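You operate a simulated robot arm through the tools that you are given. There is no shell and no other tool.

You run a simulated two-armed robot. Do the job below in one go: nothing can be reset, and whatever is moved stays where it is left.

JOB
Wipe up the spill on the dark top at the punch end with the cloth and put it back.

Only the result counts: the job must be done as asked and must still hold three seconds after the hand-in. Knocking over, shifting, dropping, spilling or breaking anything else fails it. Flat cloth is picked up by pressing the open fingertips on it (5 to 10 N) and closing them slowly along it; thin cloth reads only 2 to 8 mm in the jaws.

ROBOT AND FRAMES
Two 6-joint arms with two-finger parallel grippers on one trunk, on a base that moves. Base frame: it is fixed to the floor where the robot stands at the start and does not move with it; the origin is under the middle of the robot, x ahead of it, y to its left, z up. Lengths are in cm, angles in rad, forces in N, time in s.
The left shoulder is at the start at [6, 14.1, 87.4], the right one opposite. With the tool pointing down near the work surface each hand reaches from about 24 to 68 cm from the robot's upright axis, wherever it stands, measured 20 degrees to its own side. Places, roughly: cloth [-250, 200, 100]. Payload 3.43 kg a hand.
The TCP of each hand is the grasp point between the finger pads, 3 cm short of the fingertips. In the tool frame z runs along the fingers and y along their closing line. Largest opening 9.4 cm; finger width 2.8, thickness 1; the body of the gripper, 5 by 9.6 cm, starts 5.5 cm behind the TCP.
Orientation is that of the tool frame in the base frame, as [roll, pitch, yaw] about the fixed x, y, z axes, in that order (R = Rz(yaw) Ry(pitch) Rx(roll)). With the fingers straight down and closing along the base's y, the tool's x points along the base's -x, its y along +y and its z along -z.

CONTROLS
- The arms move only by the tool apply_moves. It takes "left_motion", "right_motion" or both (then of equal length, played together; a hand with none holds still); each is text: rows parted by semicolons, each of 6 numbers parted by spaces: the shift along the tool's x, y, z in units of 150 mm (1.0 is 150 mm), then the turn, a rotation vector about the tool's x, y, z in units of 90 degrees (1.0 is 90 degrees). In form: dx dy dz rx ry rz; .... A call has 1 to 20 rows; each row is the pose to reach, as a shift and turn from the pose commanded when the call began, along the tool's axes at that moment. "left_hand" and "right_hand" are, for a hand that has rows, the opening in per cent of the stroke, from 0 (shut) to 100 (fully open), set as the call begins (left out, the last holds). A call with a number of a shift or a turn outside -1 to 1 is refused whole. A row lasts 0.2 s, in which the tool goes at most 5 cm and 0.15 rad; a call with a longer step from one row to the next is refused whole, and so is a gripper value outside its range. Where a pose cannot be reached the arm comes as near as it can. A force on the tool above 40 N (or 10 N above the force at the start of the call, whichever is more), or a blocked arm, ends the call early, and 0.2 s more pass. Each finger travels about 15.3 cm/s and halts on what it meets, pressing with about 38 N; the grip force reading is that of the motor and also rises with nothing between the fingers. The clock runs only during rows and for 0.2 s after the last one: add rows that repeat a pose to give the fingers time. It gives the time, the measured TCP pose, the force on the tool (base axes), the opening and the grip force at its end, in the units of the frame above (readings bear some noise), with the torque about the TCP (base axes, N m) and any sound that the robot's microphone picked up.
- Cameras (640 x 400 px; columns grow to the right, rows downward): "scene" is now at [14.02, -0.51, 148.98]; the picture's right is [0.02, -1.00, 0.00], its down [-0.66, -0.02, -0.75] and it looks along [0.75, 0.02, -0.66] (base axes); focal length 281 px, centre (320, 200). "left" rides on the left gripper at [7.6, -1.4, -10.2] in its tool frame; the picture's right is [0.18, 0.98, 0.00], its down [-0.75, 0.14, -0.64] and it looks along [-0.63, 0.12, 0.77] (tool axes); focal length 243 px, centre (320, 200). "right" rides on the right gripper at [7.6, 1.4, -10.3] in its tool frame; the picture's right is [-0.18, 0.98, 0.00], its down [-0.75, -0.14, -0.64] and it looks along [-0.63, -0.12, 0.77] (tool axes); focal length 243 px, centre (320, 200). There is no depth. A picture from a camera that has moved, and an enlarged one, comes with that camera's place and axes in the base frame and with its lens. The place of the scene camera against the robot may be out by one fixed shift of up to 1.8 cm in any direction.
- capture(camera): a new picture of that camera. It takes no simulated time.
- lift_body(by): slides the trunk up (or, below 0, down) by that many cm; the arms and the scene camera ride with it, the base frame stays. It gives what a move gives, with no picture.
- steer(legs): drives the robot by 1 to 6 legs, each [ahead, left, turn to the left] in cm, cm and rad, along the robot's own axes; the way and the turn of a leg run together, so that a leg with both is an arc; at most 150 cm and 3.142 rad a leg. The arms and the cameras ride along, it lands a little off, and it stops where it bumps. It gives what a move gives.
- turn_head(pan, tilt): turns the head with the scene camera to pan (to the left, within 1.501 rad either way) and tilt (down, from -0.506 to 1.204), counted from straight ahead of the robot. It gives what a move gives.
- close_up(camera, box): a new picture of the part [left, top, right, bottom] of that camera's present view, enlarged. It takes no simulated time.
- job_done(): hands the job in; it is judged then, once.

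Places have to be worked out from the pictures, the camera data and where the tool is seen. Open the grippers and draw the arms clear of the work before you hand the job in, unless the task says otherwise.

The tools are called after "Emit:" as name(argument=value, ...) on one line, values as JSON. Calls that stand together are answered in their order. apply_moves: Moves the arms, as the interface text tells. Its arguments: {"type":"object","properties":{"left_motion":{"type":"string"},"left_hand":{"type":"number"},"right_motion":{"type":"string"},"right_hand":{"type":"number"}},"required":[]} The other tools are called the same way: lift_body (by) moves the trunk up or down; steer (legs) drives the base; turn_head (pan, tilt) turns the head that bears the scene camera; capture (camera) takes a picture; close_up (camera, box) takes an enlarged picture of a part of a camera's view; job_done () hands the job in.

At the start:

```text
time_s: 0.0
left_ee_pos: [43.9, 17.35, 113.37]
left_ee_rot: [3.141, -0.001, 3.138]
left_contact_force: [0.2, -0.8, -0.1]
left_torque: [0.0, 0.02, 0.02]
left_gripper_width: 9.39
left_grip_force: 0.0
right_ee_pos: [49.86, -25.5, 116.84]
right_ee_rot: [3.142, 0.001, 3.135]
right_contact_force: [-0.1, 0.3, 0.4]
right_torque: [0.04, 0.0, 0.0]
right_gripper_width: 9.4
right_grip_force: 0.0
trunk travel left (down, up): [-45.0, 14.0]
robot x, y, heading: [-0.15, 0.29, -0.003]
head pan, tilt (commanded): [0.023, 0.723]
```

scene: 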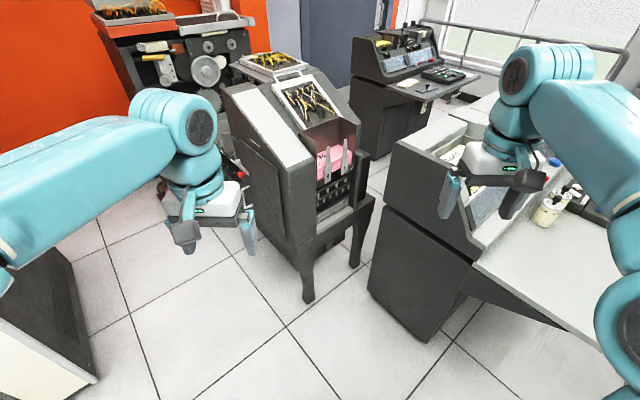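
right: 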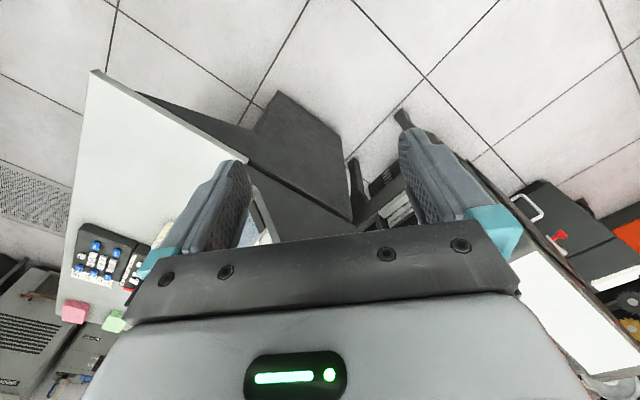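
left: 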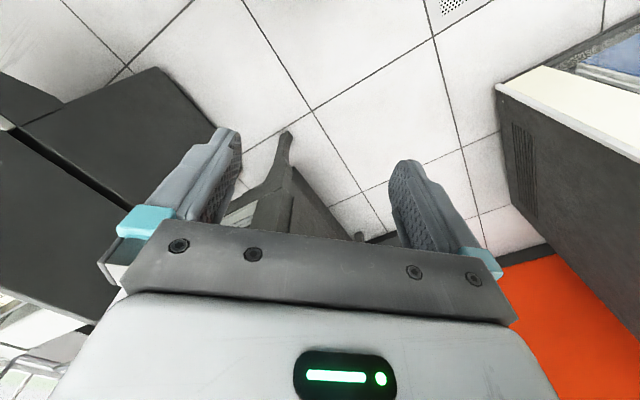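

The scene shows old computing machines (card punch etc.) ahead; the cloth is said to be far behind-left at about [-250, 200, 100]. I'll turn the head to look around to the left first.

Emit:
turn_head(pan=1.5, tilt=0.4)

Emit:
capture(camera="scene")

Emit:
turn_head(pan=0.0, tilt=0.2)

Emit:
capture(camera="scene")

Emit:
turn_head(pan=-1.4, tilt=0.4)

Emit:
capture(camera="scene")

```text
time_s: 1.6
left_ee_pos: [43.95, 17.39, 113.38]
left_ee_rot: [3.142, 0.0, 3.137]
left_contact_force: [0.2, -0.2, 0.3]
left_torque: [0.02, 0.0, -0.02]
left_gripper_width: 9.41
left_grip_force: 0.1
right_ee_pos: [49.78, -25.37, 116.76]
right_ee_rot: [-3.14, 0.002, 3.137]
right_contact_force: [0.3, 0.1, 0.3]
right_torque: [0.04, -0.04, 0.03]
right_gripper_width: 9.42
right_grip_force: 0.0
trunk travel left (down, up): [-45.0, 14.0]
robot x, y, heading: [0.04, 0.08, 0.002]
head pan, tilt (commanded): [1.499, 0.4]
```

```text
taken
camera scene: at [6.31, 8.53, 151.85], right [1.0, -0.07, 0.0], down [-0.03, -0.39, -0.92], along [0.07, 0.92, -0.39], focal length 281 px, centre (320, 200)
```

scene: 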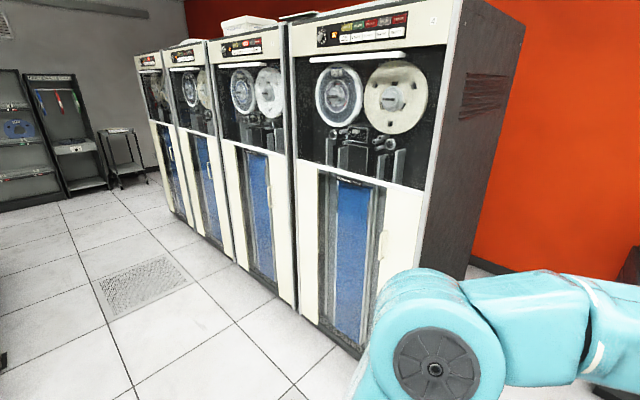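

```text
time_s: 3.2
left_ee_pos: [43.9, 17.36, 113.45]
left_ee_rot: [-3.14, 0.0, 3.139]
left_contact_force: [0.8, 0.7, 0.4]
left_torque: [0.02, -0.01, 0.01]
left_gripper_width: 9.4
left_grip_force: 0.1
right_ee_pos: [49.81, -25.54, 116.88]
right_ee_rot: [3.141, -0.002, 3.137]
right_contact_force: [0.3, 0.7, 0.1]
right_torque: [0.0, -0.02, 0.02]
right_gripper_width: 9.4
right_grip_force: 0.0
trunk travel left (down, up): [-45.0, 14.0]
robot x, y, heading: [-0.23, 0.1, 0.005]
head pan, tilt (commanded): [0.0, 0.201]
```

```text
taken
camera scene: at [14.93, -0.71, 153.71], right [0.0, -1.0, 0.0], down [-0.2, 0.0, -0.98], along [0.98, 0.0, -0.2], focal length 281 px, centre (320, 200)
```

scene: 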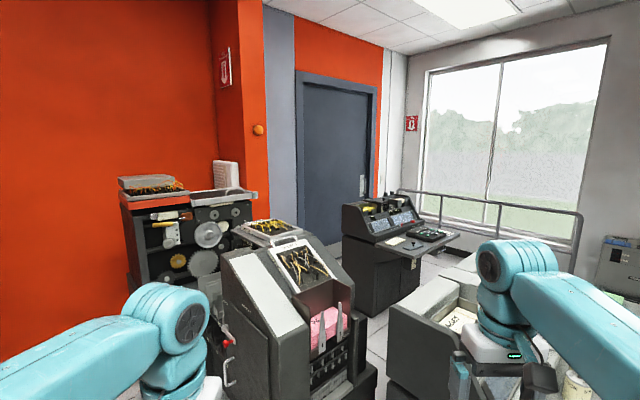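

```text
time_s: 4.7
left_ee_pos: [43.96, 17.39, 113.31]
left_ee_rot: [3.141, 0.002, 3.139]
left_contact_force: [0.0, 0.0, 0.5]
left_torque: [-0.03, 0.03, -0.02]
left_gripper_width: 9.43
left_grip_force: 0.0
right_ee_pos: [49.76, -25.47, 116.83]
right_ee_rot: [3.141, 0.0, 3.138]
right_contact_force: [-0.2, -0.4, 0.4]
right_torque: [0.01, 0.03, 0.01]
right_gripper_width: 9.43
right_grip_force: 0.1
trunk travel left (down, up): [-45.0, 14.0]
robot x, y, heading: [-0.01, 0.25, -0.004]
head pan, tilt (commanded): [-1.4, 0.4]
```

```text
taken
camera scene: at [7.2, -9.84, 151.86], right [-0.99, -0.17, 0.0], down [-0.07, 0.38, -0.92], along [0.16, -0.91, -0.39], focal length 281 px, centre (320, 200)
```

scene: 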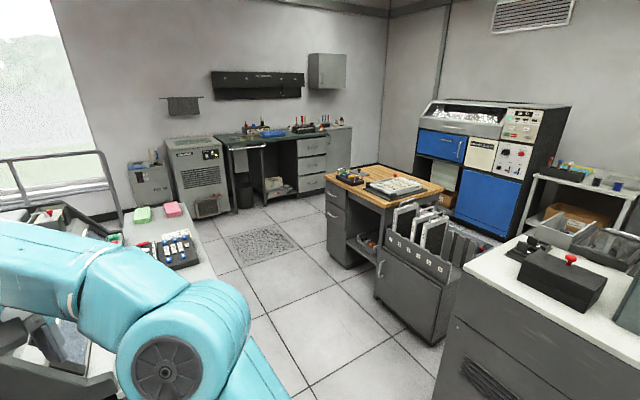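

I see many machines; I need to look behind and at the left too. I'll turn the base left about 1.5 rad in place (nothing within arm's sweep on that side as tape drives are ~130 cm away) and look.

Emit:
steer(legs=[[0, 0, 1.5]])

Emit:
turn_head(pan=0.0, tilt=0.4)

Emit:
capture(camera="scene")

Emit:
turn_head(pan=1.4, tilt=0.3)

Emit:
capture(camera="scene")

```text
time_s: 14.4
left_ee_pos: [-12.68, 45.58, 113.37]
left_ee_rot: [-3.141, -0.001, -1.678]
left_contact_force: [-1.1, -0.8, -0.3]
left_torque: [0.04, 0.0, -0.01]
left_gripper_width: 9.39
left_grip_force: 0.1
right_ee_pos: [30.44, 46.97, 116.69]
right_ee_rot: [3.14, 0.0, -1.677]
right_contact_force: [0.2, -0.2, 0.0]
right_torque: [0.01, -0.01, -0.02]
right_gripper_width: 9.39
right_grip_force: 0.1
trunk travel left (down, up): [-45.0, 14.0]
robot x, y, heading: [0.11, -0.45, 1.467]
head pan, tilt (commanded): [-1.4, 0.4]
```

```text
time_s: 16.0
left_ee_pos: [-12.67, 45.46, 113.36]
left_ee_rot: [-3.142, 0.0, -1.679]
left_contact_force: [-0.2, 0.0, -0.5]
left_torque: [0.02, 0.01, 0.01]
left_gripper_width: 9.41
left_grip_force: 0.0
right_ee_pos: [30.5, 47.0, 116.85]
right_ee_rot: [-3.14, -0.001, -1.676]
right_contact_force: [0.2, -0.4, -0.6]
right_torque: [0.02, -0.02, -0.04]
right_gripper_width: 9.41
right_grip_force: 0.0
trunk travel left (down, up): [-45.0, 14.0]
robot x, y, heading: [0.05, -0.08, 1.467]
head pan, tilt (commanded): [0.0, 0.4]
```

```text
taken
camera scene: at [1.19, 14.44, 151.86], right [0.99, -0.1, 0.0], down [-0.04, -0.39, -0.92], along [0.09, 0.92, -0.39], focal length 281 px, centre (320, 200)
```

scene: 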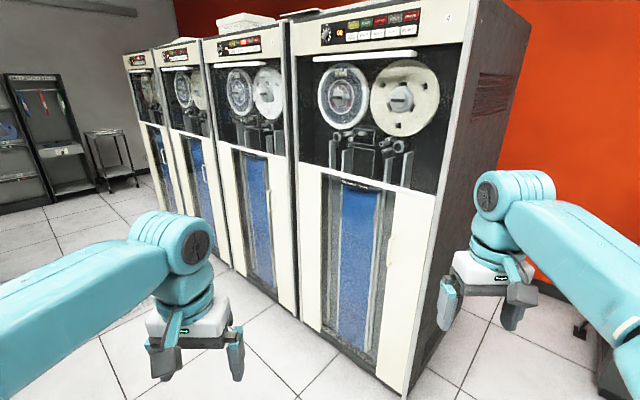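

```text
time_s: 17.5
left_ee_pos: [-12.81, 45.4, 113.32]
left_ee_rot: [-3.141, 0.0, -1.677]
left_contact_force: [-0.3, 0.4, -0.3]
left_torque: [0.02, 0.0, 0.03]
left_gripper_width: 9.41
left_grip_force: 0.0
right_ee_pos: [30.46, 46.95, 116.92]
right_ee_rot: [-3.141, 0.001, -1.678]
right_contact_force: [-0.2, 0.0, 0.2]
right_torque: [-0.01, -0.01, -0.05]
right_gripper_width: 9.39
right_grip_force: 0.1
trunk travel left (down, up): [-45.0, 14.0]
robot x, y, heading: [0.1, -0.01, 1.47]
head pan, tilt (commanded): [1.4, 0.3]
```

```text
taken
camera scene: at [-8.76, 7.78, 152.78], right [0.27, 0.96, 0.0], down [0.28, -0.08, -0.96], along [-0.92, 0.26, -0.3], focal length 281 px, centre (320, 200)
```

scene: 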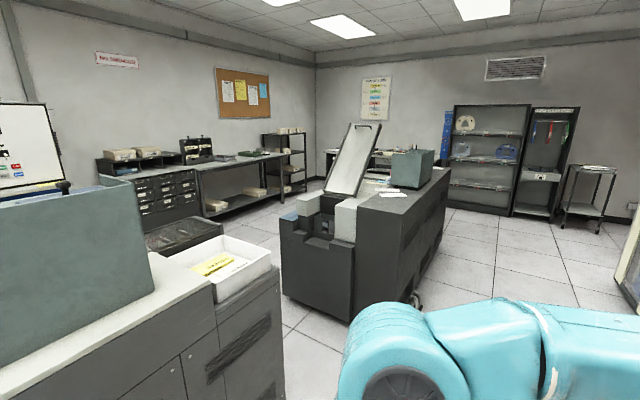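

The central machine looks like a card reader-punch (ramp = reader end); the cloth's rough position projects to about (437,169), near the box on its top. Let me zoom in.

Emit:
close_up(camera="scene", box=[270, 110, 470, 235])

Emit:
close_up(camera="scene", box=[360, 140, 460, 202])

Emit:
close_up(camera="scene", box=[80, 100, 320, 250])

```text
3.20 times, centred on (370, 172) of scene
camera zoom: at [-8.76, 7.78, 152.78], right [0.27, 0.96, 0.0], down [0.28, -0.08, -0.96], along [-0.92, 0.26, -0.3], focal length 899 px, centre (160, 288)
```

zoom: 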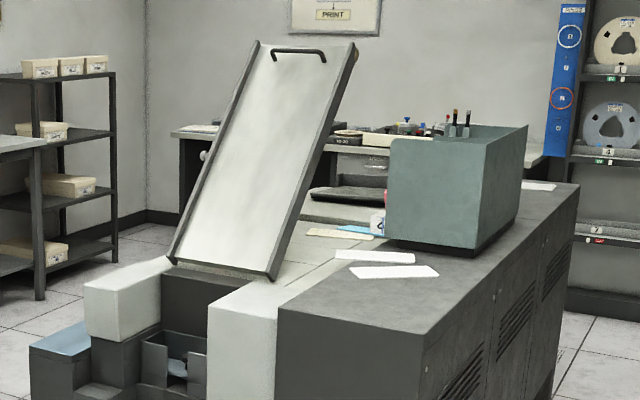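

```text
6.40 times, centred on (410, 171) of scene
camera zoom: at [-8.76, 7.78, 152.78], right [0.27, 0.96, 0.0], down [0.28, -0.08, -0.96], along [-0.92, 0.26, -0.3], focal length 1798 px, centre (-256, 386)
```

zoom: 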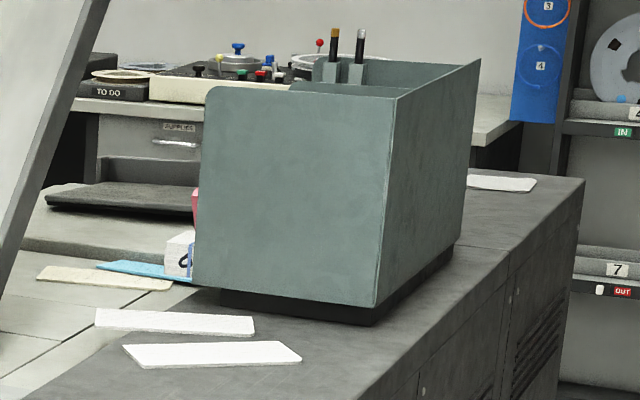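

```text
2.67 times, centred on (200, 175) of scene
camera zoom: at [-8.76, 7.78, 152.78], right [0.27, 0.96, 0.0], down [0.28, -0.08, -0.96], along [-0.92, 0.26, -0.3], focal length 749 px, centre (640, 267)
```

zoom: 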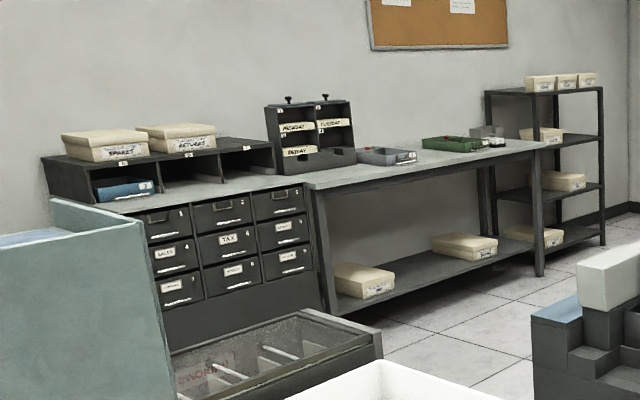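

The reader-punch machine has a dark top on its right edge, with a bin, brushes and a white flat item near its far (punch) end at about (-239,193). The room is turned ~40° to my frame; I'll turn to face that machine's long side, and look again before driving along the aisle.

Emit:
steer(legs=[[0, 0, 1.2], [0, 0, 1.18]])

Emit:
turn_head(pan=-1.2, tilt=0.4)

Emit:
capture(camera="scene")

Emit:
turn_head(pan=0.0, tilt=0.5)

Emit:
capture(camera="scene")

```text
time_s: 33.2
left_ee_pos: [-21.94, -41.71, 113.33]
left_ee_rot: [3.141, 0.001, 0.708]
left_contact_force: [-0.6, 0.2, -0.9]
left_torque: [0.01, -0.02, -0.01]
left_gripper_width: 9.36
left_grip_force: 0.1
right_ee_pos: [-54.42, -13.26, 116.78]
right_ee_rot: [3.141, -0.001, 0.707]
right_contact_force: [-0.1, 0.6, 0.1]
right_torque: [-0.03, -0.02, -0.01]
right_gripper_width: 9.4
right_grip_force: 0.0
trunk travel left (down, up): [-45.0, 14.0]
robot x, y, heading: [-0.14, 0.02, -2.429]
head pan, tilt (commanded): [1.4, 0.3]
```

```text
time_s: 35.5
left_ee_pos: [-21.93, -41.81, 113.41]
left_ee_rot: [-3.141, -0.001, 0.707]
left_contact_force: [-0.3, -0.1, -0.1]
left_torque: [0.01, -0.01, 0.05]
left_gripper_width: 9.42
left_grip_force: 0.0
right_ee_pos: [-54.47, -13.16, 116.81]
right_ee_rot: [3.141, 0.001, 0.705]
right_contact_force: [-0.1, 0.5, -0.3]
right_torque: [-0.02, -0.03, -0.01]
right_gripper_width: 9.41
right_grip_force: 0.0
trunk travel left (down, up): [-45.0, 14.0]
robot x, y, heading: [-0.48, 0.06, -2.43]
head pan, tilt (commanded): [-1.201, 0.4]
```

```text
taken
camera scene: at [-13.1, -0.28, 151.86], right [0.47, 0.88, 0.0], down [0.34, -0.18, -0.92], along [-0.81, 0.43, -0.39], focal length 281 px, centre (320, 200)
```

scene: 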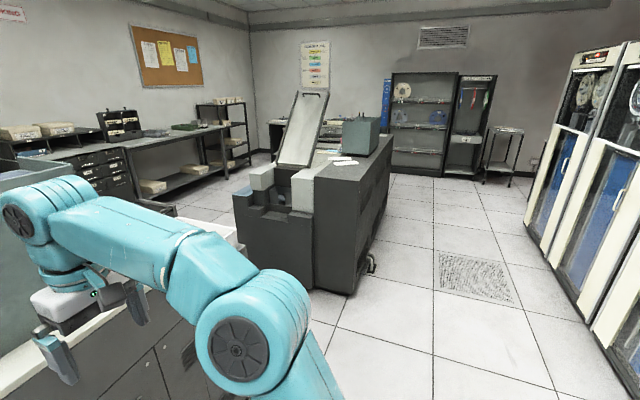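

```text
time_s: 36.9
left_ee_pos: [-21.88, -41.9, 113.39]
left_ee_rot: [-3.14, 0.0, 0.706]
left_contact_force: [-0.6, -0.5, -0.1]
left_torque: [0.03, 0.03, 0.01]
left_gripper_width: 9.39
left_grip_force: 0.0
right_ee_pos: [-54.44, -13.3, 116.83]
right_ee_rot: [3.14, 0.001, 0.709]
right_contact_force: [-0.6, -0.3, 0.3]
right_torque: [-0.02, 0.01, -0.01]
right_gripper_width: 9.4
right_grip_force: 0.1
trunk travel left (down, up): [-45.0, 14.0]
robot x, y, heading: [0.32, -0.05, -2.429]
head pan, tilt (commanded): [0.0, 0.499]
```

```text
taken
camera scene: at [-11.81, -10.57, 150.94], right [-0.65, 0.76, 0.0], down [0.36, 0.31, -0.88], along [-0.66, -0.57, -0.48], focal length 281 px, centre (320, 200)
```

scene: 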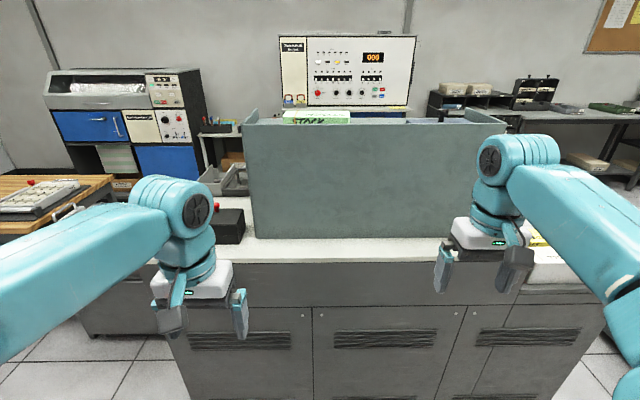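

The room layout is clear: aisle between the reader-punch and tape drives is open. I'll back up ~33 cm and then slide right along the aisle in two legs.

Emit:
steer(legs=[[-33, 0, 0], [0, -120, 0]])

Emit:
turn_head(pan=-0.7, tilt=0.5)

Emit:
capture(camera="scene")

```text
time_s: 56.8
left_ee_pos: [-76.21, 71.27, 113.33]
left_ee_rot: [-3.142, 0.0, 0.704]
left_contact_force: [0.9, 0.0, 0.0]
left_torque: [-0.03, 0.0, 0.01]
left_gripper_width: 9.41
left_grip_force: 0.1
right_ee_pos: [-108.46, 99.95, 116.8]
right_ee_rot: [3.141, 0.002, 0.703]
right_contact_force: [1.2, 0.6, -0.1]
right_torque: [0.01, 0.02, 0.0]
right_gripper_width: 9.38
right_grip_force: 0.1
trunk travel left (down, up): [-45.0, 14.0]
robot x, y, heading: [-54.17, 112.88, -2.433]
head pan, tilt (commanded): [0.0, 0.499]
```

```text
time_s: 57.9
left_ee_pos: [-76.13, 71.23, 113.43]
left_ee_rot: [-3.141, -0.001, 0.704]
left_contact_force: [0.4, -0.2, -0.6]
left_torque: [-0.01, -0.03, 0.06]
left_gripper_width: 9.39
left_grip_force: 0.0
right_ee_pos: [-108.64, 99.92, 116.78]
right_ee_rot: [-3.141, -0.001, 0.703]
right_contact_force: [-0.5, 0.2, 0.5]
right_torque: [0.02, -0.01, 0.01]
right_gripper_width: 9.4
right_grip_force: 0.1
trunk travel left (down, up): [-45.0, 14.0]
robot x, y, heading: [-54.22, 112.78, -2.432]
head pan, tilt (commanded): [-0.7, 0.499]
```

```text
taken
camera scene: at [-68.05, 108.28, 150.94], right [-0.01, 1.0, 0.0], down [0.48, 0.0, -0.88], along [-0.88, -0.01, -0.48], focal length 281 px, centre (320, 200)
```

scene: 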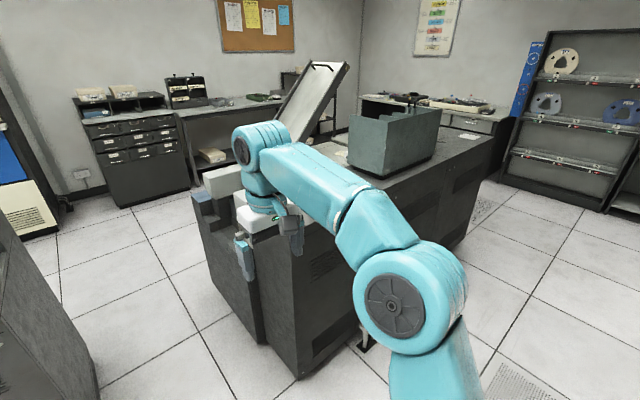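

Emit:
close_up(camera="scene", box=[340, 80, 540, 205])

```text
3.20 times, centred on (440, 142) of scene
camera zoom: at [-68.05, 108.28, 150.94], right [-0.01, 1.0, 0.0], down [0.48, 0.0, -0.88], along [-0.88, -0.01, -0.48], focal length 899 px, centre (-64, 384)
```

zoom: 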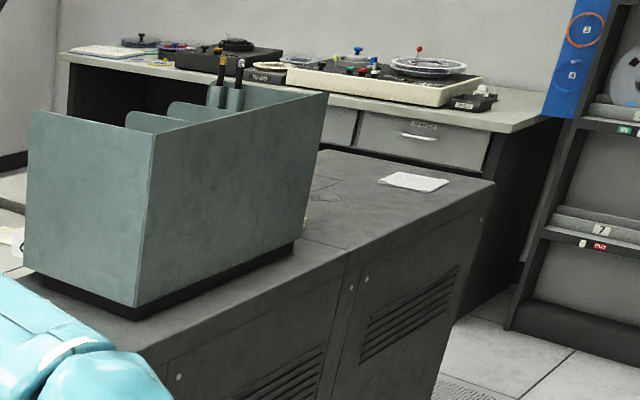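

Now I see a white flat cloth near the far corner (~(-250,205)) and a glassy/grainy patch, probably the spill, near ~(-245,185) behind the bin. I'll slide 145 cm further right and look from there.

Emit:
steer(legs=[[0, -145, 0]])

Emit:
turn_head(pan=-0.35, tilt=0.6)

Emit:
capture(camera="scene")

```text
time_s: 76.3
left_ee_pos: [-170.14, 179.51, 113.44]
left_ee_rot: [3.14, 0.0, 0.721]
left_contact_force: [-0.2, -0.2, -0.8]
left_torque: [-0.02, -0.03, -0.03]
left_gripper_width: 9.4
left_grip_force: 0.0
right_ee_pos: [-202.86, 207.7, 116.86]
right_ee_rot: [3.141, 0.0, 0.719]
right_contact_force: [0.0, 1.4, -0.4]
right_torque: [-0.02, 0.02, 0.0]
right_gripper_width: 9.41
right_grip_force: 0.1
trunk travel left (down, up): [-45.0, 14.0]
robot x, y, heading: [-148.44, 221.21, -2.411]
head pan, tilt (commanded): [-0.7, 0.499]
```

```text
time_s: 77.2
left_ee_pos: [-170.23, 179.55, 113.42]
left_ee_rot: [-3.141, -0.002, 0.722]
left_contact_force: [0.3, 1.5, -0.4]
left_torque: [-0.02, 0.0, 0.01]
left_gripper_width: 9.42
left_grip_force: 0.1
right_ee_pos: [-202.9, 207.61, 116.78]
right_ee_rot: [3.141, 0.001, 0.72]
right_contact_force: [-0.1, 0.4, 0.0]
right_torque: [-0.04, 0.0, -0.01]
right_gripper_width: 9.4
right_grip_force: 0.0
trunk travel left (down, up): [-45.0, 14.0]
robot x, y, heading: [-148.83, 221.83, -2.416]
head pan, tilt (commanded): [-0.351, 0.6]
```

```text
taken
camera scene: at [-161.82, 213.72, 150.03], right [-0.37, 0.93, 0.0], down [0.53, 0.21, -0.83], along [-0.77, -0.3, -0.56], focal length 281 px, centre (320, 200)
```

scene: 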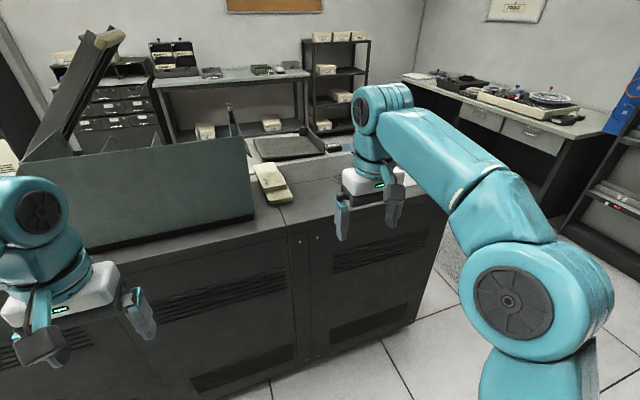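

Emit:
close_up(camera="scene", box=[230, 120, 390, 220])

Emit:
capture(camera="right")

```text
4.00 times, centred on (310, 170) of scene
camera zoom: at [-161.82, 213.72, 150.03], right [-0.37, 0.93, 0.0], down [0.53, 0.21, -0.83], along [-0.77, -0.3, -0.56], focal length 1124 px, centre (360, 320)
```

zoom: 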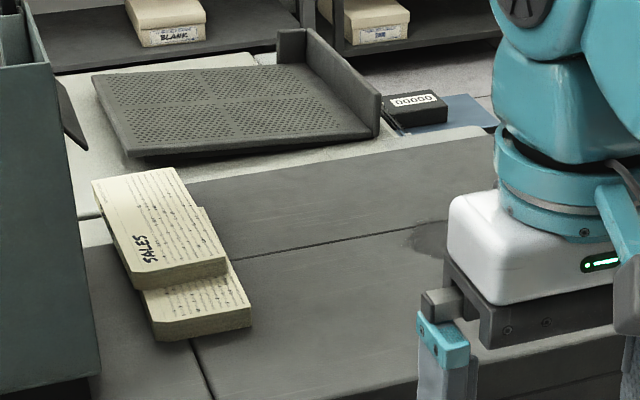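

```text
taken
camera right: at [-196.33, 211.63, 126.99], right [0.51, -0.86, 0.0], down [-0.66, -0.39, 0.64], along [-0.55, -0.33, -0.77], focal length 243 px, centre (320, 200)
```

right: 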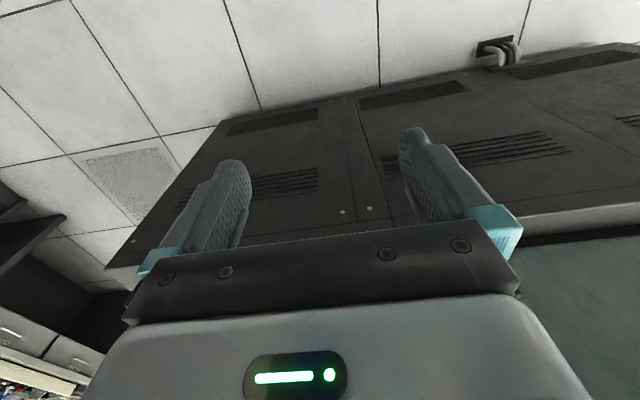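

The wet patch seems to be partly hidden behind the right gripper (near the seam in the dark top). I'll pull the right arm back and outward, and look again.

Emit:
apply_moves(right_motion="0.25 -0.2 -0.1 0 0 0; 0.5 -0.4 -0.2 0 0 0; 0.75 -0.6 -0.3 0 0 0; 1.0 -0.8 -0.4 0 0 0; 1.0 -1.0 -0.5 0 0 0; 1.0 -1.0 -0.5 0 0 0")

Emit:
turn_head(pan=-0.2, tilt=0.6)

Emit:
capture(camera="scene")

```text
refused: row 1 steps farther than a row can; nothing moved
```

```text
time_s: 77.9
left_ee_pos: [-170.07, 179.62, 113.39]
left_ee_rot: [-3.14, 0.0, 0.721]
left_contact_force: [0.4, -0.2, -0.3]
left_torque: [0.03, 0.0, 0.02]
left_gripper_width: 9.37
left_grip_force: 0.1
right_ee_pos: [-202.9, 207.8, 116.79]
right_ee_rot: [-3.142, 0.001, 0.72]
right_contact_force: [0.5, 0.0, 0.3]
right_torque: [0.0, 0.01, 0.0]
right_gripper_width: 9.39
right_grip_force: 0.0
trunk travel left (down, up): [-45.0, 14.0]
robot x, y, heading: [-148.79, 221.51, -2.414]
head pan, tilt (commanded): [-0.201, 0.6]
```

```text
taken
camera scene: at [-161.22, 212.52, 150.03], right [-0.5, 0.87, 0.0], down [0.49, 0.28, -0.83], along [-0.71, -0.41, -0.56], focal length 281 px, centre (320, 200)
```

scene: 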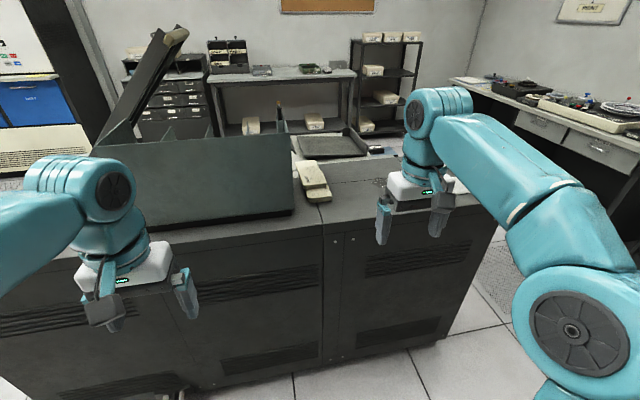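

The step was a bit over 5 cm; I'll use smaller steps to draw the right arm back and out.

Emit:
apply_moves(right_motion="0.2 -0.15 -0.1 0 0 0; 0.4 -0.3 -0.2 0 0 0; 0.6 -0.45 -0.3 0 0 0; 0.8 -0.6 -0.4 0 0 0; 1.0 -0.75 -0.5 0 0 0; 1.0 -0.9 -0.5 0 0 0; 1.0 -0.9 -0.5 0 0 0")

Emit:
capture(camera="scene")

```text
time_s: 79.5
left_ee_pos: [-169.96, 179.56, 113.37]
left_ee_rot: [-3.139, 0.001, 0.722]
left_contact_force: [0.2, 0.2, 0.5]
left_torque: [-0.01, 0.01, -0.04]
left_gripper_width: 9.38
left_grip_force: 0.1
right_ee_pos: [-200.55, 227.74, 124.26]
right_ee_rot: [-3.141, 0.0, 0.722]
right_contact_force: [0.9, 0.0, -0.6]
right_torque: [-0.03, 0.03, -0.02]
right_gripper_width: 9.4
right_grip_force: 0.1
trunk travel left (down, up): [-45.0, 14.0]
robot x, y, heading: [-148.99, 221.7, -2.417]
head pan, tilt (commanded): [-0.201, 0.6]
```

```text
taken
camera scene: at [-161.11, 212.5, 150.04], right [-0.5, 0.87, 0.0], down [0.49, 0.28, -0.83], along [-0.71, -0.41, -0.56], focal length 281 px, centre (320, 200)
```

scene: 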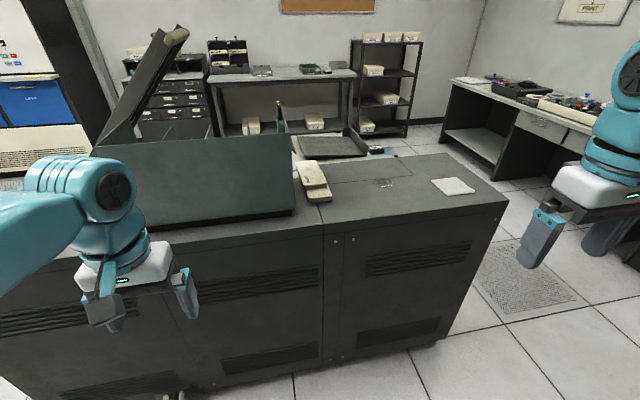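

Emit:
close_up(camera="scene", box=[285, 140, 525, 290])

Emit:
close_up(camera="scene", box=[340, 155, 500, 220])

```text
2.67 times, centred on (405, 215) of scene
camera zoom: at [-161.11, 212.5, 150.04], right [-0.5, 0.87, 0.0], down [0.49, 0.28, -0.83], along [-0.71, -0.41, -0.56], focal length 749 px, centre (93, 160)
```

zoom: 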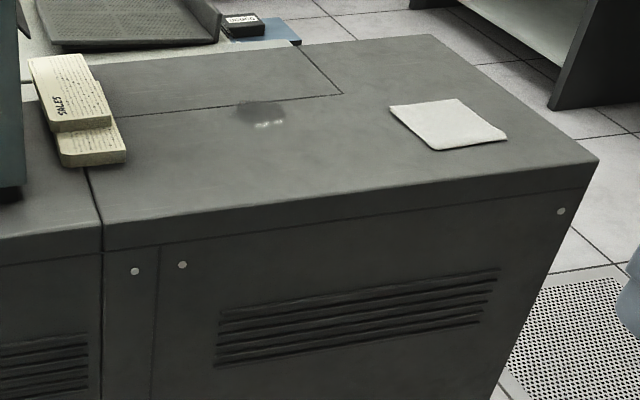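

```text
4.00 times, centred on (420, 188) of scene
camera zoom: at [-161.11, 212.5, 150.04], right [-0.5, 0.87, 0.0], down [0.49, 0.28, -0.83], along [-0.71, -0.41, -0.56], focal length 1124 px, centre (-80, 250)
```

zoom: 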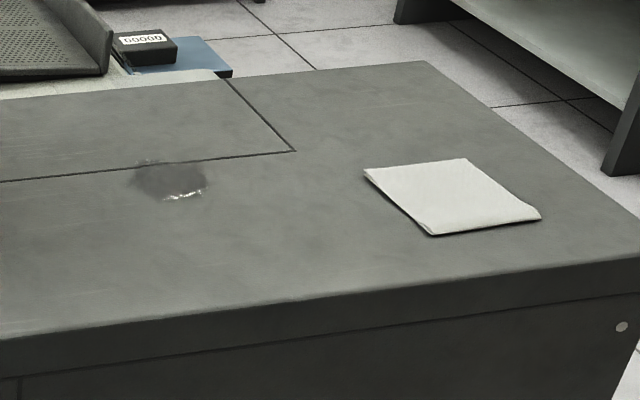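

Clear now: folded white cloth near the right end (≈(-257,211)), spill a small dark/wet patch at ≈(-248,188), top at z≈95–100. Before driving closer I'll look down to judge my own base's footprint.

Emit:
turn_head(pan=0.0, tilt=1.2)

Emit:
capture(camera="scene")

```text
time_s: 80.5
left_ee_pos: [-170.14, 179.61, 113.39]
left_ee_rot: [-3.142, -0.001, 0.721]
left_contact_force: [-0.5, -1.0, -0.4]
left_torque: [0.02, 0.02, 0.03]
left_gripper_width: 9.4
left_grip_force: 0.1
right_ee_pos: [-200.51, 227.77, 124.26]
right_ee_rot: [3.14, -0.001, 0.721]
right_contact_force: [0.4, 0.7, 0.7]
right_torque: [-0.01, 0.0, 0.0]
right_gripper_width: 9.4
right_grip_force: 0.1
trunk travel left (down, up): [-45.0, 14.0]
robot x, y, heading: [-148.41, 221.55, -2.418]
head pan, tilt (commanded): [0.0, 1.201]
```

```text
taken
camera scene: at [-157.72, 213.26, 145.58], right [-0.66, 0.75, 0.0], down [0.7, 0.62, -0.36], along [-0.27, -0.24, -0.93], focal length 281 px, centre (320, 200)
```

scene: 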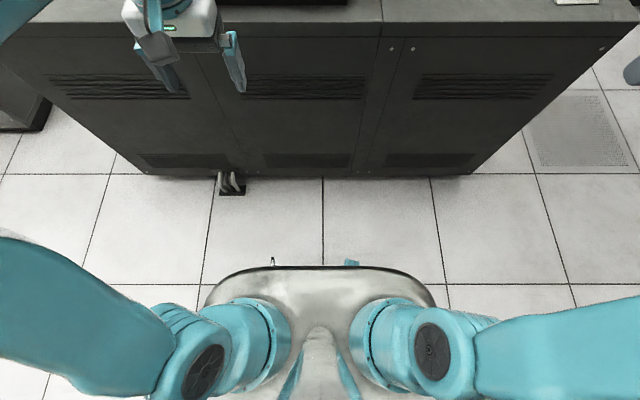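

Front of my base seems ~20–32 cm ahead of my axis; machine face is ~80 cm ahead, top z≈95. I'll first draw the left arm back and up (away from the bin), then slide right 35 and go forward 34, and look down again.

Emit:
apply_moves(left_motion="0.2 0 -0.15 0 0 0; 0.4 0 -0.3 0 0 0; 0.6 0 -0.45 0 0 0; 0.8 0 -0.6 0 0 0; 0.9 0 -0.7 0 0 0; 0.9 0 -0.7 0 0 0")

Emit:
steer(legs=[[0, -35, 0], [34, 0, 0]])

Emit:
capture(camera="scene")

```text
time_s: 81.9
left_ee_pos: [-159.92, 188.3, 124.05]
left_ee_rot: [-3.14, 0.002, 0.72]
left_contact_force: [0.1, 1.0, -0.4]
left_torque: [-0.02, 0.02, -0.02]
left_gripper_width: 9.4
left_grip_force: 0.1
right_ee_pos: [-200.42, 227.62, 124.27]
right_ee_rot: [3.14, 0.001, 0.721]
right_contact_force: [-0.3, -0.1, -1.2]
right_torque: [-0.03, 0.03, 0.0]
right_gripper_width: 9.41
right_grip_force: 0.1
trunk travel left (down, up): [-45.0, 14.0]
robot x, y, heading: [-148.9, 222.1, -2.414]
head pan, tilt (commanded): [0.0, 1.201]
```

```text
time_s: 91.4
left_ee_pos: [-208.18, 191.98, 123.99]
left_ee_rot: [3.141, 0.002, 0.725]
left_contact_force: [0.2, -0.2, -0.8]
left_torque: [-0.01, 0.02, 0.0]
left_gripper_width: 9.4
left_grip_force: 0.1
right_ee_pos: [-248.82, 231.21, 124.26]
right_ee_rot: [3.14, 0.003, 0.724]
right_contact_force: [0.6, 0.0, -0.1]
right_torque: [0.01, -0.01, -0.04]
right_gripper_width: 9.42
right_grip_force: 0.1
trunk travel left (down, up): [-45.0, 14.0]
robot x, y, heading: [-197.28, 225.19, -2.414]
head pan, tilt (commanded): [0.0, 1.201]
```

```text
taken
camera scene: at [-206.12, 216.96, 145.59], right [-0.67, 0.75, 0.0], down [0.69, 0.62, -0.36], along [-0.27, -0.24, -0.93], focal length 281 px, centre (320, 200)
```

scene: 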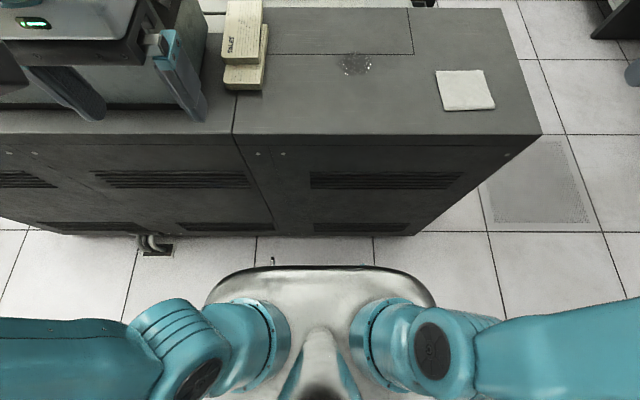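

Good overhead view: spill centre is ~66 cm ahead and 8 cm right of my axis, cloth ~59 ahead and 33 right, machine foot ~49 ahead. I'll creep forward 9 cm more so both are within comfortable reach.

Emit:
steer(legs=[[9, 0, 0]])

Emit:
turn_head(pan=-0.3, tilt=0.95)

Emit:
capture(camera="scene")

Emit:
capture(camera="right")

```text
time_s: 93.2
left_ee_pos: [-214.75, 186.36, 124.02]
left_ee_rot: [3.14, 0.002, 0.727]
left_contact_force: [-0.6, 0.5, 1.3]
left_torque: [0.01, -0.02, 0.02]
left_gripper_width: 9.41
left_grip_force: 0.1
right_ee_pos: [-255.57, 225.56, 124.27]
right_ee_rot: [3.14, 0.004, 0.727]
right_contact_force: [0.9, -0.1, 0.4]
right_torque: [-0.03, -0.01, 0.03]
right_gripper_width: 9.4
right_grip_force: 0.1
trunk travel left (down, up): [-45.0, 14.0]
robot x, y, heading: [-204.22, 219.21, -2.411]
head pan, tilt (commanded): [0.0, 1.201]
```

```text
time_s: 94.0
left_ee_pos: [-214.81, 186.04, 123.96]
left_ee_rot: [-3.141, 0.0, 0.726]
left_contact_force: [-0.2, -0.1, 0.7]
left_torque: [0.03, -0.03, 0.01]
left_gripper_width: 9.39
left_grip_force: 0.1
right_ee_pos: [-255.67, 225.2, 124.24]
right_ee_rot: [-3.14, 0.002, 0.728]
right_contact_force: [-0.7, 0.2, 0.2]
right_torque: [0.0, -0.03, 0.0]
right_gripper_width: 9.4
right_grip_force: 0.0
trunk travel left (down, up): [-45.0, 14.0]
robot x, y, heading: [-204.39, 219.18, -2.413]
head pan, tilt (commanded): [-0.3, 0.949]
```

```text
taken
camera scene: at [-215.56, 211.41, 147.18], right [-0.42, 0.91, 0.0], down [0.74, 0.34, -0.58], along [-0.53, -0.24, -0.81], focal length 281 px, centre (320, 200)
```

scene: 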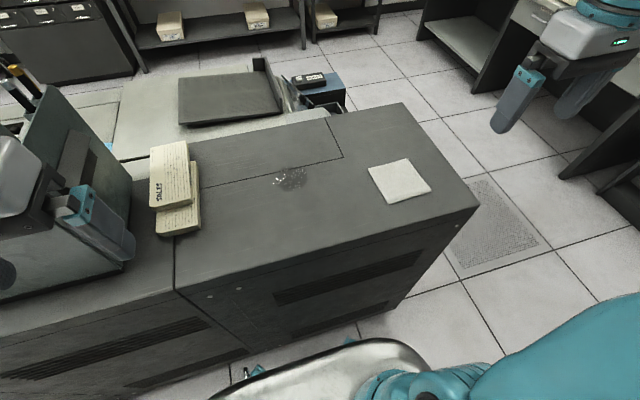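

```text
taken
camera right: at [-249.0, 229.22, 134.36], right [0.51, -0.86, 0.0], down [-0.66, -0.39, 0.64], along [-0.55, -0.33, -0.77], focal length 243 px, centre (320, 200)
```

right: 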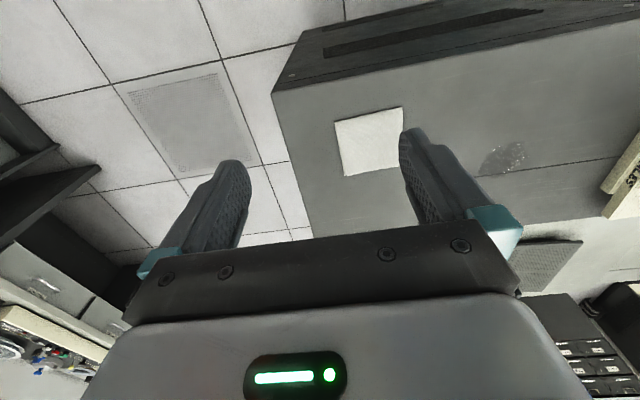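

From the wrist camera the cloth is a folded ~11 cm square centred at ≈(-261.8,211.2), spill at ≈(-250.7,188.4), top z≈95. I'll bring the right hand above the cloth centre at z≈109 and check.

Emit:
apply_moves(right_motion="-0.187 0.085 0.2 0 0 0; -0.373 0.171 0.4 0 0 0; -0.56 0.256 0.6 0 0 0; -0.747 0.342 0.8 0 0 0; -0.933 0.427 0.95 0 0 0; -0.933 0.427 0.95 0 0 0; -0.933 0.427 0.95 0 0 0")

Emit:
capture(camera="right")

Emit:
capture(camera="scene")

```text
time_s: 95.6
left_ee_pos: [-214.82, 186.04, 123.85]
left_ee_rot: [-3.14, 0.0, 0.726]
left_contact_force: [-0.6, 0.1, 0.2]
left_torque: [0.03, -0.02, -0.01]
left_gripper_width: 9.41
left_grip_force: 0.0
right_ee_pos: [-261.96, 211.15, 110.02]
right_ee_rot: [3.141, 0.0, 0.728]
right_contact_force: [-0.8, 0.4, 0.4]
right_torque: [0.01, 0.01, -0.04]
right_gripper_width: 9.41
right_grip_force: 0.1
trunk travel left (down, up): [-45.0, 14.0]
robot x, y, heading: [-203.79, 219.97, -2.408]
head pan, tilt (commanded): [-0.3, 0.949]
```

```text
taken
camera right: at [-255.4, 215.03, 120.16], right [0.51, -0.86, 0.0], down [-0.66, -0.39, 0.64], along [-0.55, -0.33, -0.77], focal length 243 px, centre (320, 200)
```

right: 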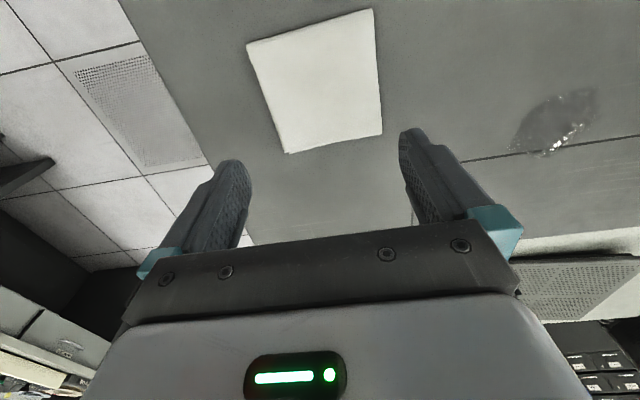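

```text
taken
camera scene: at [-215.56, 211.42, 147.19], right [-0.42, 0.91, 0.0], down [0.74, 0.34, -0.58], along [-0.53, -0.24, -0.81], focal length 281 px, centre (320, 200)
```

scene: 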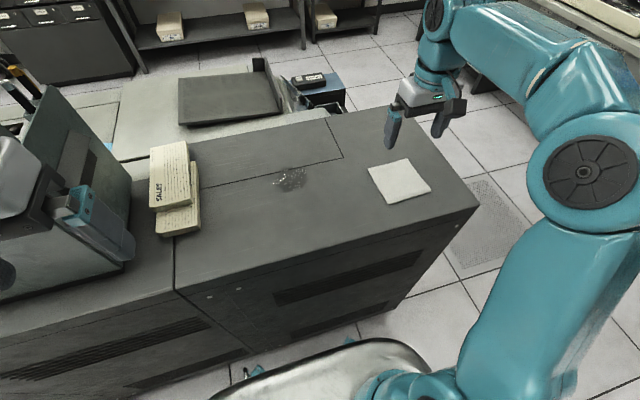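

The corner triangulation agrees between both wrist views at z=95: cloth centre ≈(-261.6,211.1), 11×11 cm, aligned with my closing axis; the TCP is right above it. I'll narrow the jaws to ~70% and descend to just above the cloth.

Emit:
apply_moves(right_motion="0 0 0.15 0 0 0; 0 0 0.3 0 0 0; 0 0 0.45 0 0 0; 0 0 0.55 0 0 0; 0 0 0.65 0 0 0; 0 0 0.65 0 0 0", right_hand=70)

Emit:
capture(camera="right")

Emit:
close_up(camera="scene", box=[340, 90, 500, 220])

```text
time_s: 97.0
left_ee_pos: [-214.7, 186.1, 123.97]
left_ee_rot: [-3.141, 0.0, 0.727]
left_contact_force: [-0.9, -0.2, 0.1]
left_torque: [-0.01, -0.02, -0.05]
left_gripper_width: 9.4
left_grip_force: 0.1
right_ee_pos: [-261.89, 211.18, 100.28]
right_ee_rot: [3.142, 0.002, 0.727]
right_contact_force: [0.4, -0.2, -0.1]
right_torque: [0.03, 0.05, -0.01]
right_gripper_width: 6.59
right_grip_force: 0.0
trunk travel left (down, up): [-45.0, 14.0]
robot x, y, heading: [-204.41, 219.14, -2.408]
head pan, tilt (commanded): [-0.3, 0.949]
```

```text
taken
camera right: at [-255.21, 215.18, 110.38], right [0.51, -0.86, 0.0], down [-0.66, -0.39, 0.64], along [-0.55, -0.33, -0.77], focal length 243 px, centre (320, 200)
```

right: 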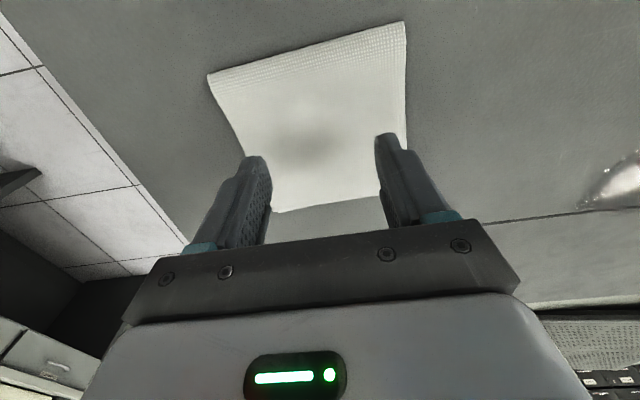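

```text
3.08 times, centred on (420, 155) of scene
camera zoom: at [-215.51, 211.44, 147.19], right [-0.42, 0.91, 0.0], down [0.74, 0.34, -0.58], along [-0.53, -0.24, -0.81], focal length 865 px, centre (12, 338)
```

zoom: 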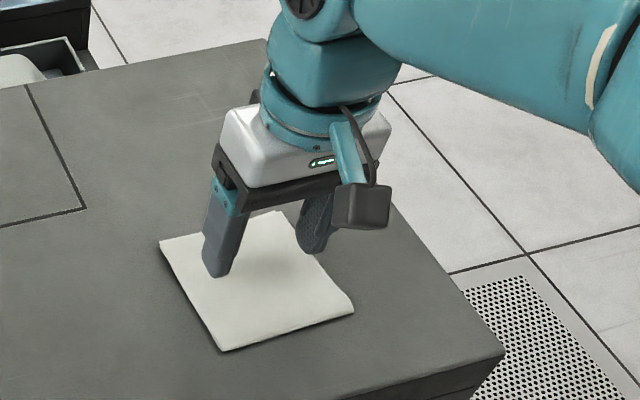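

Jaws are centred over the cloth, tips ~2 cm above it. I'll descend in small steps and watch the force.

Emit:
apply_moves(right_motion="0 0 0.03 0 0 0; 0 0 0.06 0 0 0; 0 0 0.09 0 0 0; 0 0 0.11 0 0 0; 0 0 0.11 0 0 0")

```text
time_s: 98.2
left_ee_pos: [-214.82, 186.08, 123.86]
left_ee_rot: [-3.141, 0.0, 0.725]
left_contact_force: [0.0, 0.1, 0.6]
left_torque: [-0.01, -0.01, -0.02]
left_gripper_width: 9.41
left_grip_force: 0.0
right_ee_pos: [-261.82, 211.24, 98.5]
right_ee_rot: [3.141, -0.001, 0.726]
right_contact_force: [0.8, 0.6, 1.0]
right_torque: [0.01, 0.01, -0.01]
right_gripper_width: 6.58
right_grip_force: 0.1
trunk travel left (down, up): [-45.0, 14.0]
robot x, y, heading: [-204.19, 219.35, -2.41]
head pan, tilt (commanded): [-0.3, 0.949]
```

No contact yet at TCP z 98.5; continuing with finer steps.

Emit:
apply_moves(right_motion="0 0 0.01 0 0 0; 0 0 0.02 0 0 0; 0 0 0.02 0 0 0")

```text
time_s: 99.0
left_ee_pos: [-214.64, 186.08, 123.97]
left_ee_rot: [-3.141, -0.001, 0.726]
left_contact_force: [-0.1, 0.1, 0.1]
left_torque: [0.02, 0.01, 0.01]
left_gripper_width: 9.39
left_grip_force: 0.1
right_ee_pos: [-261.85, 211.13, 98.33]
right_ee_rot: [-3.142, 0.002, 0.726]
right_contact_force: [-0.3, 0.1, 3.2]
right_torque: [0.08, 0.09, 0.0]
right_gripper_width: 6.59
right_grip_force: 0.3
trunk travel left (down, up): [-45.0, 14.0]
robot x, y, heading: [-204.17, 219.44, -2.409]
head pan, tilt (commanded): [-0.3, 0.949]
```

First contact (3.2 N at TCP 98.33). A bit deeper to reach 5–10 N.

Emit:
apply_moves(right_motion="0 0 0.008 0 0 0; 0 0 0.012 0 0 0; 0 0 0.012 0 0 0")

```text
time_s: 99.8
left_ee_pos: [-214.56, 186.14, 124.08]
left_ee_rot: [-3.141, 0.0, 0.726]
left_contact_force: [-0.7, 0.0, 0.1]
left_torque: [0.01, 0.0, -0.03]
left_gripper_width: 9.4
left_grip_force: 0.0
right_ee_pos: [-261.74, 211.08, 98.28]
right_ee_rot: [-3.14, 0.004, 0.725]
right_contact_force: [-3.6, -0.2, 17.0]
right_torque: [0.43, 0.45, 0.05]
right_gripper_width: 6.61
right_grip_force: 1.2
trunk travel left (down, up): [-45.0, 14.0]
robot x, y, heading: [-204.18, 219.15, -2.415]
head pan, tilt (commanded): [-0.3, 0.949]
```

17 N is too much; stiffness ≈77 N/cm, so I raise by ~0.12 cm to get around 7–8 N.

Emit:
apply_moves(right_motion="0 0 -0.004 0 0 0; 0 0 -0.008 0 0 0; 0 0 -0.008 0 0 0")

```text
time_s: 100.6
left_ee_pos: [-214.64, 186.06, 123.85]
left_ee_rot: [-3.14, 0.001, 0.726]
left_contact_force: [1.4, 0.6, 0.0]
left_torque: [0.02, 0.05, -0.02]
left_gripper_width: 9.39
left_grip_force: 0.0
right_ee_pos: [-261.58, 211.21, 98.3]
right_ee_rot: [-3.139, 0.003, 0.726]
right_contact_force: [-3.2, 0.3, 16.0]
right_torque: [0.45, 0.44, 0.08]
right_gripper_width: 6.62
right_grip_force: 0.1
trunk travel left (down, up): [-45.0, 14.0]
robot x, y, heading: [-203.88, 219.2, -2.41]
head pan, tilt (commanded): [-0.3, 0.949]
```

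Still 16 N; raise another ~0.15 cm.

Emit:
apply_moves(right_motion="0 0 -0.005 0 0 0; 0 0 -0.01 0 0 0; 0 0 -0.01 0 0 0")

```text
time_s: 101.4
left_ee_pos: [-214.75, 186.11, 123.82]
left_ee_rot: [-3.14, -0.001, 0.726]
left_contact_force: [-0.1, -0.3, -0.1]
left_torque: [0.0, -0.02, -0.01]
left_gripper_width: 9.4
left_grip_force: 0.0
right_ee_pos: [-261.78, 211.21, 98.22]
right_ee_rot: [-3.141, -0.003, 0.729]
right_contact_force: [0.9, 1.1, 4.6]
right_torque: [0.14, 0.08, -0.05]
right_gripper_width: 6.59
right_grip_force: 0.1
trunk travel left (down, up): [-45.0, 14.0]
robot x, y, heading: [-204.35, 218.75, -2.411]
head pan, tilt (commanded): [-0.3, 0.949]
```

4.6 N now; I'll press ~0.04 cm more (≈8 N) and begin closing slowly, a few per cent per call.

Emit:
apply_moves(right_motion="0 0 0.003 0 0 0; 0 0 0.003 0 0 0", right_hand=66)

Emit:
apply_moves(right_motion="0 0 0 0 0 0; 0 0 0 0 0 0", right_hand=61)

Emit:
capture(camera="right")

```text
time_s: 102.0
left_ee_pos: [-214.71, 186.11, 123.84]
left_ee_rot: [-3.139, 0.002, 0.725]
left_contact_force: [0.9, -0.2, -0.2]
left_torque: [0.02, -0.06, 0.03]
left_gripper_width: 9.38
left_grip_force: 0.0
right_ee_pos: [-261.77, 210.98, 98.23]
right_ee_rot: [-3.142, 0.001, 0.727]
right_contact_force: [0.1, -0.3, 5.0]
right_torque: [0.11, 0.07, -0.03]
right_gripper_width: 6.19
right_grip_force: 0.1
trunk travel left (down, up): [-45.0, 14.0]
robot x, y, heading: [-204.11, 219.2, -2.413]
head pan, tilt (commanded): [-0.3, 0.949]
```

```text
time_s: 102.6
left_ee_pos: [-214.69, 186.19, 123.99]
left_ee_rot: [-3.141, 0.0, 0.727]
left_contact_force: [0.1, 0.1, 0.1]
left_torque: [0.01, 0.03, 0.01]
left_gripper_width: 9.41
left_grip_force: 0.1
right_ee_pos: [-261.72, 211.07, 98.2]
right_ee_rot: [3.141, 0.001, 0.726]
right_contact_force: [-0.4, 0.0, 5.3]
right_torque: [0.13, 0.09, -0.02]
right_gripper_width: 5.72
right_grip_force: 0.1
trunk travel left (down, up): [-45.0, 14.0]
robot x, y, heading: [-204.24, 219.45, -2.407]
head pan, tilt (commanded): [-0.3, 0.949]
```

```text
taken
camera right: at [-255.2, 215.11, 108.43], right [0.51, -0.86, 0.0], down [-0.66, -0.39, 0.64], along [-0.55, -0.33, -0.77], focal length 243 px, centre (320, 200)
```

right: 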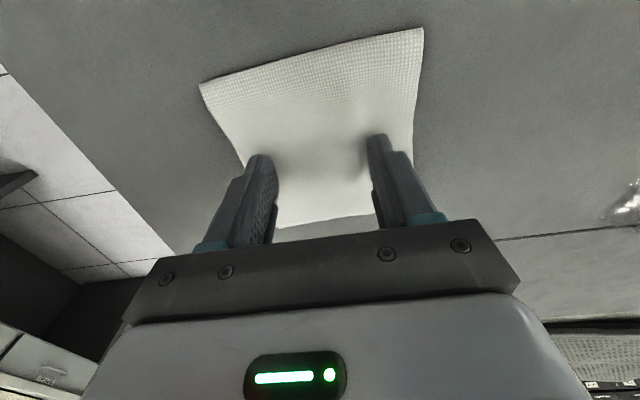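

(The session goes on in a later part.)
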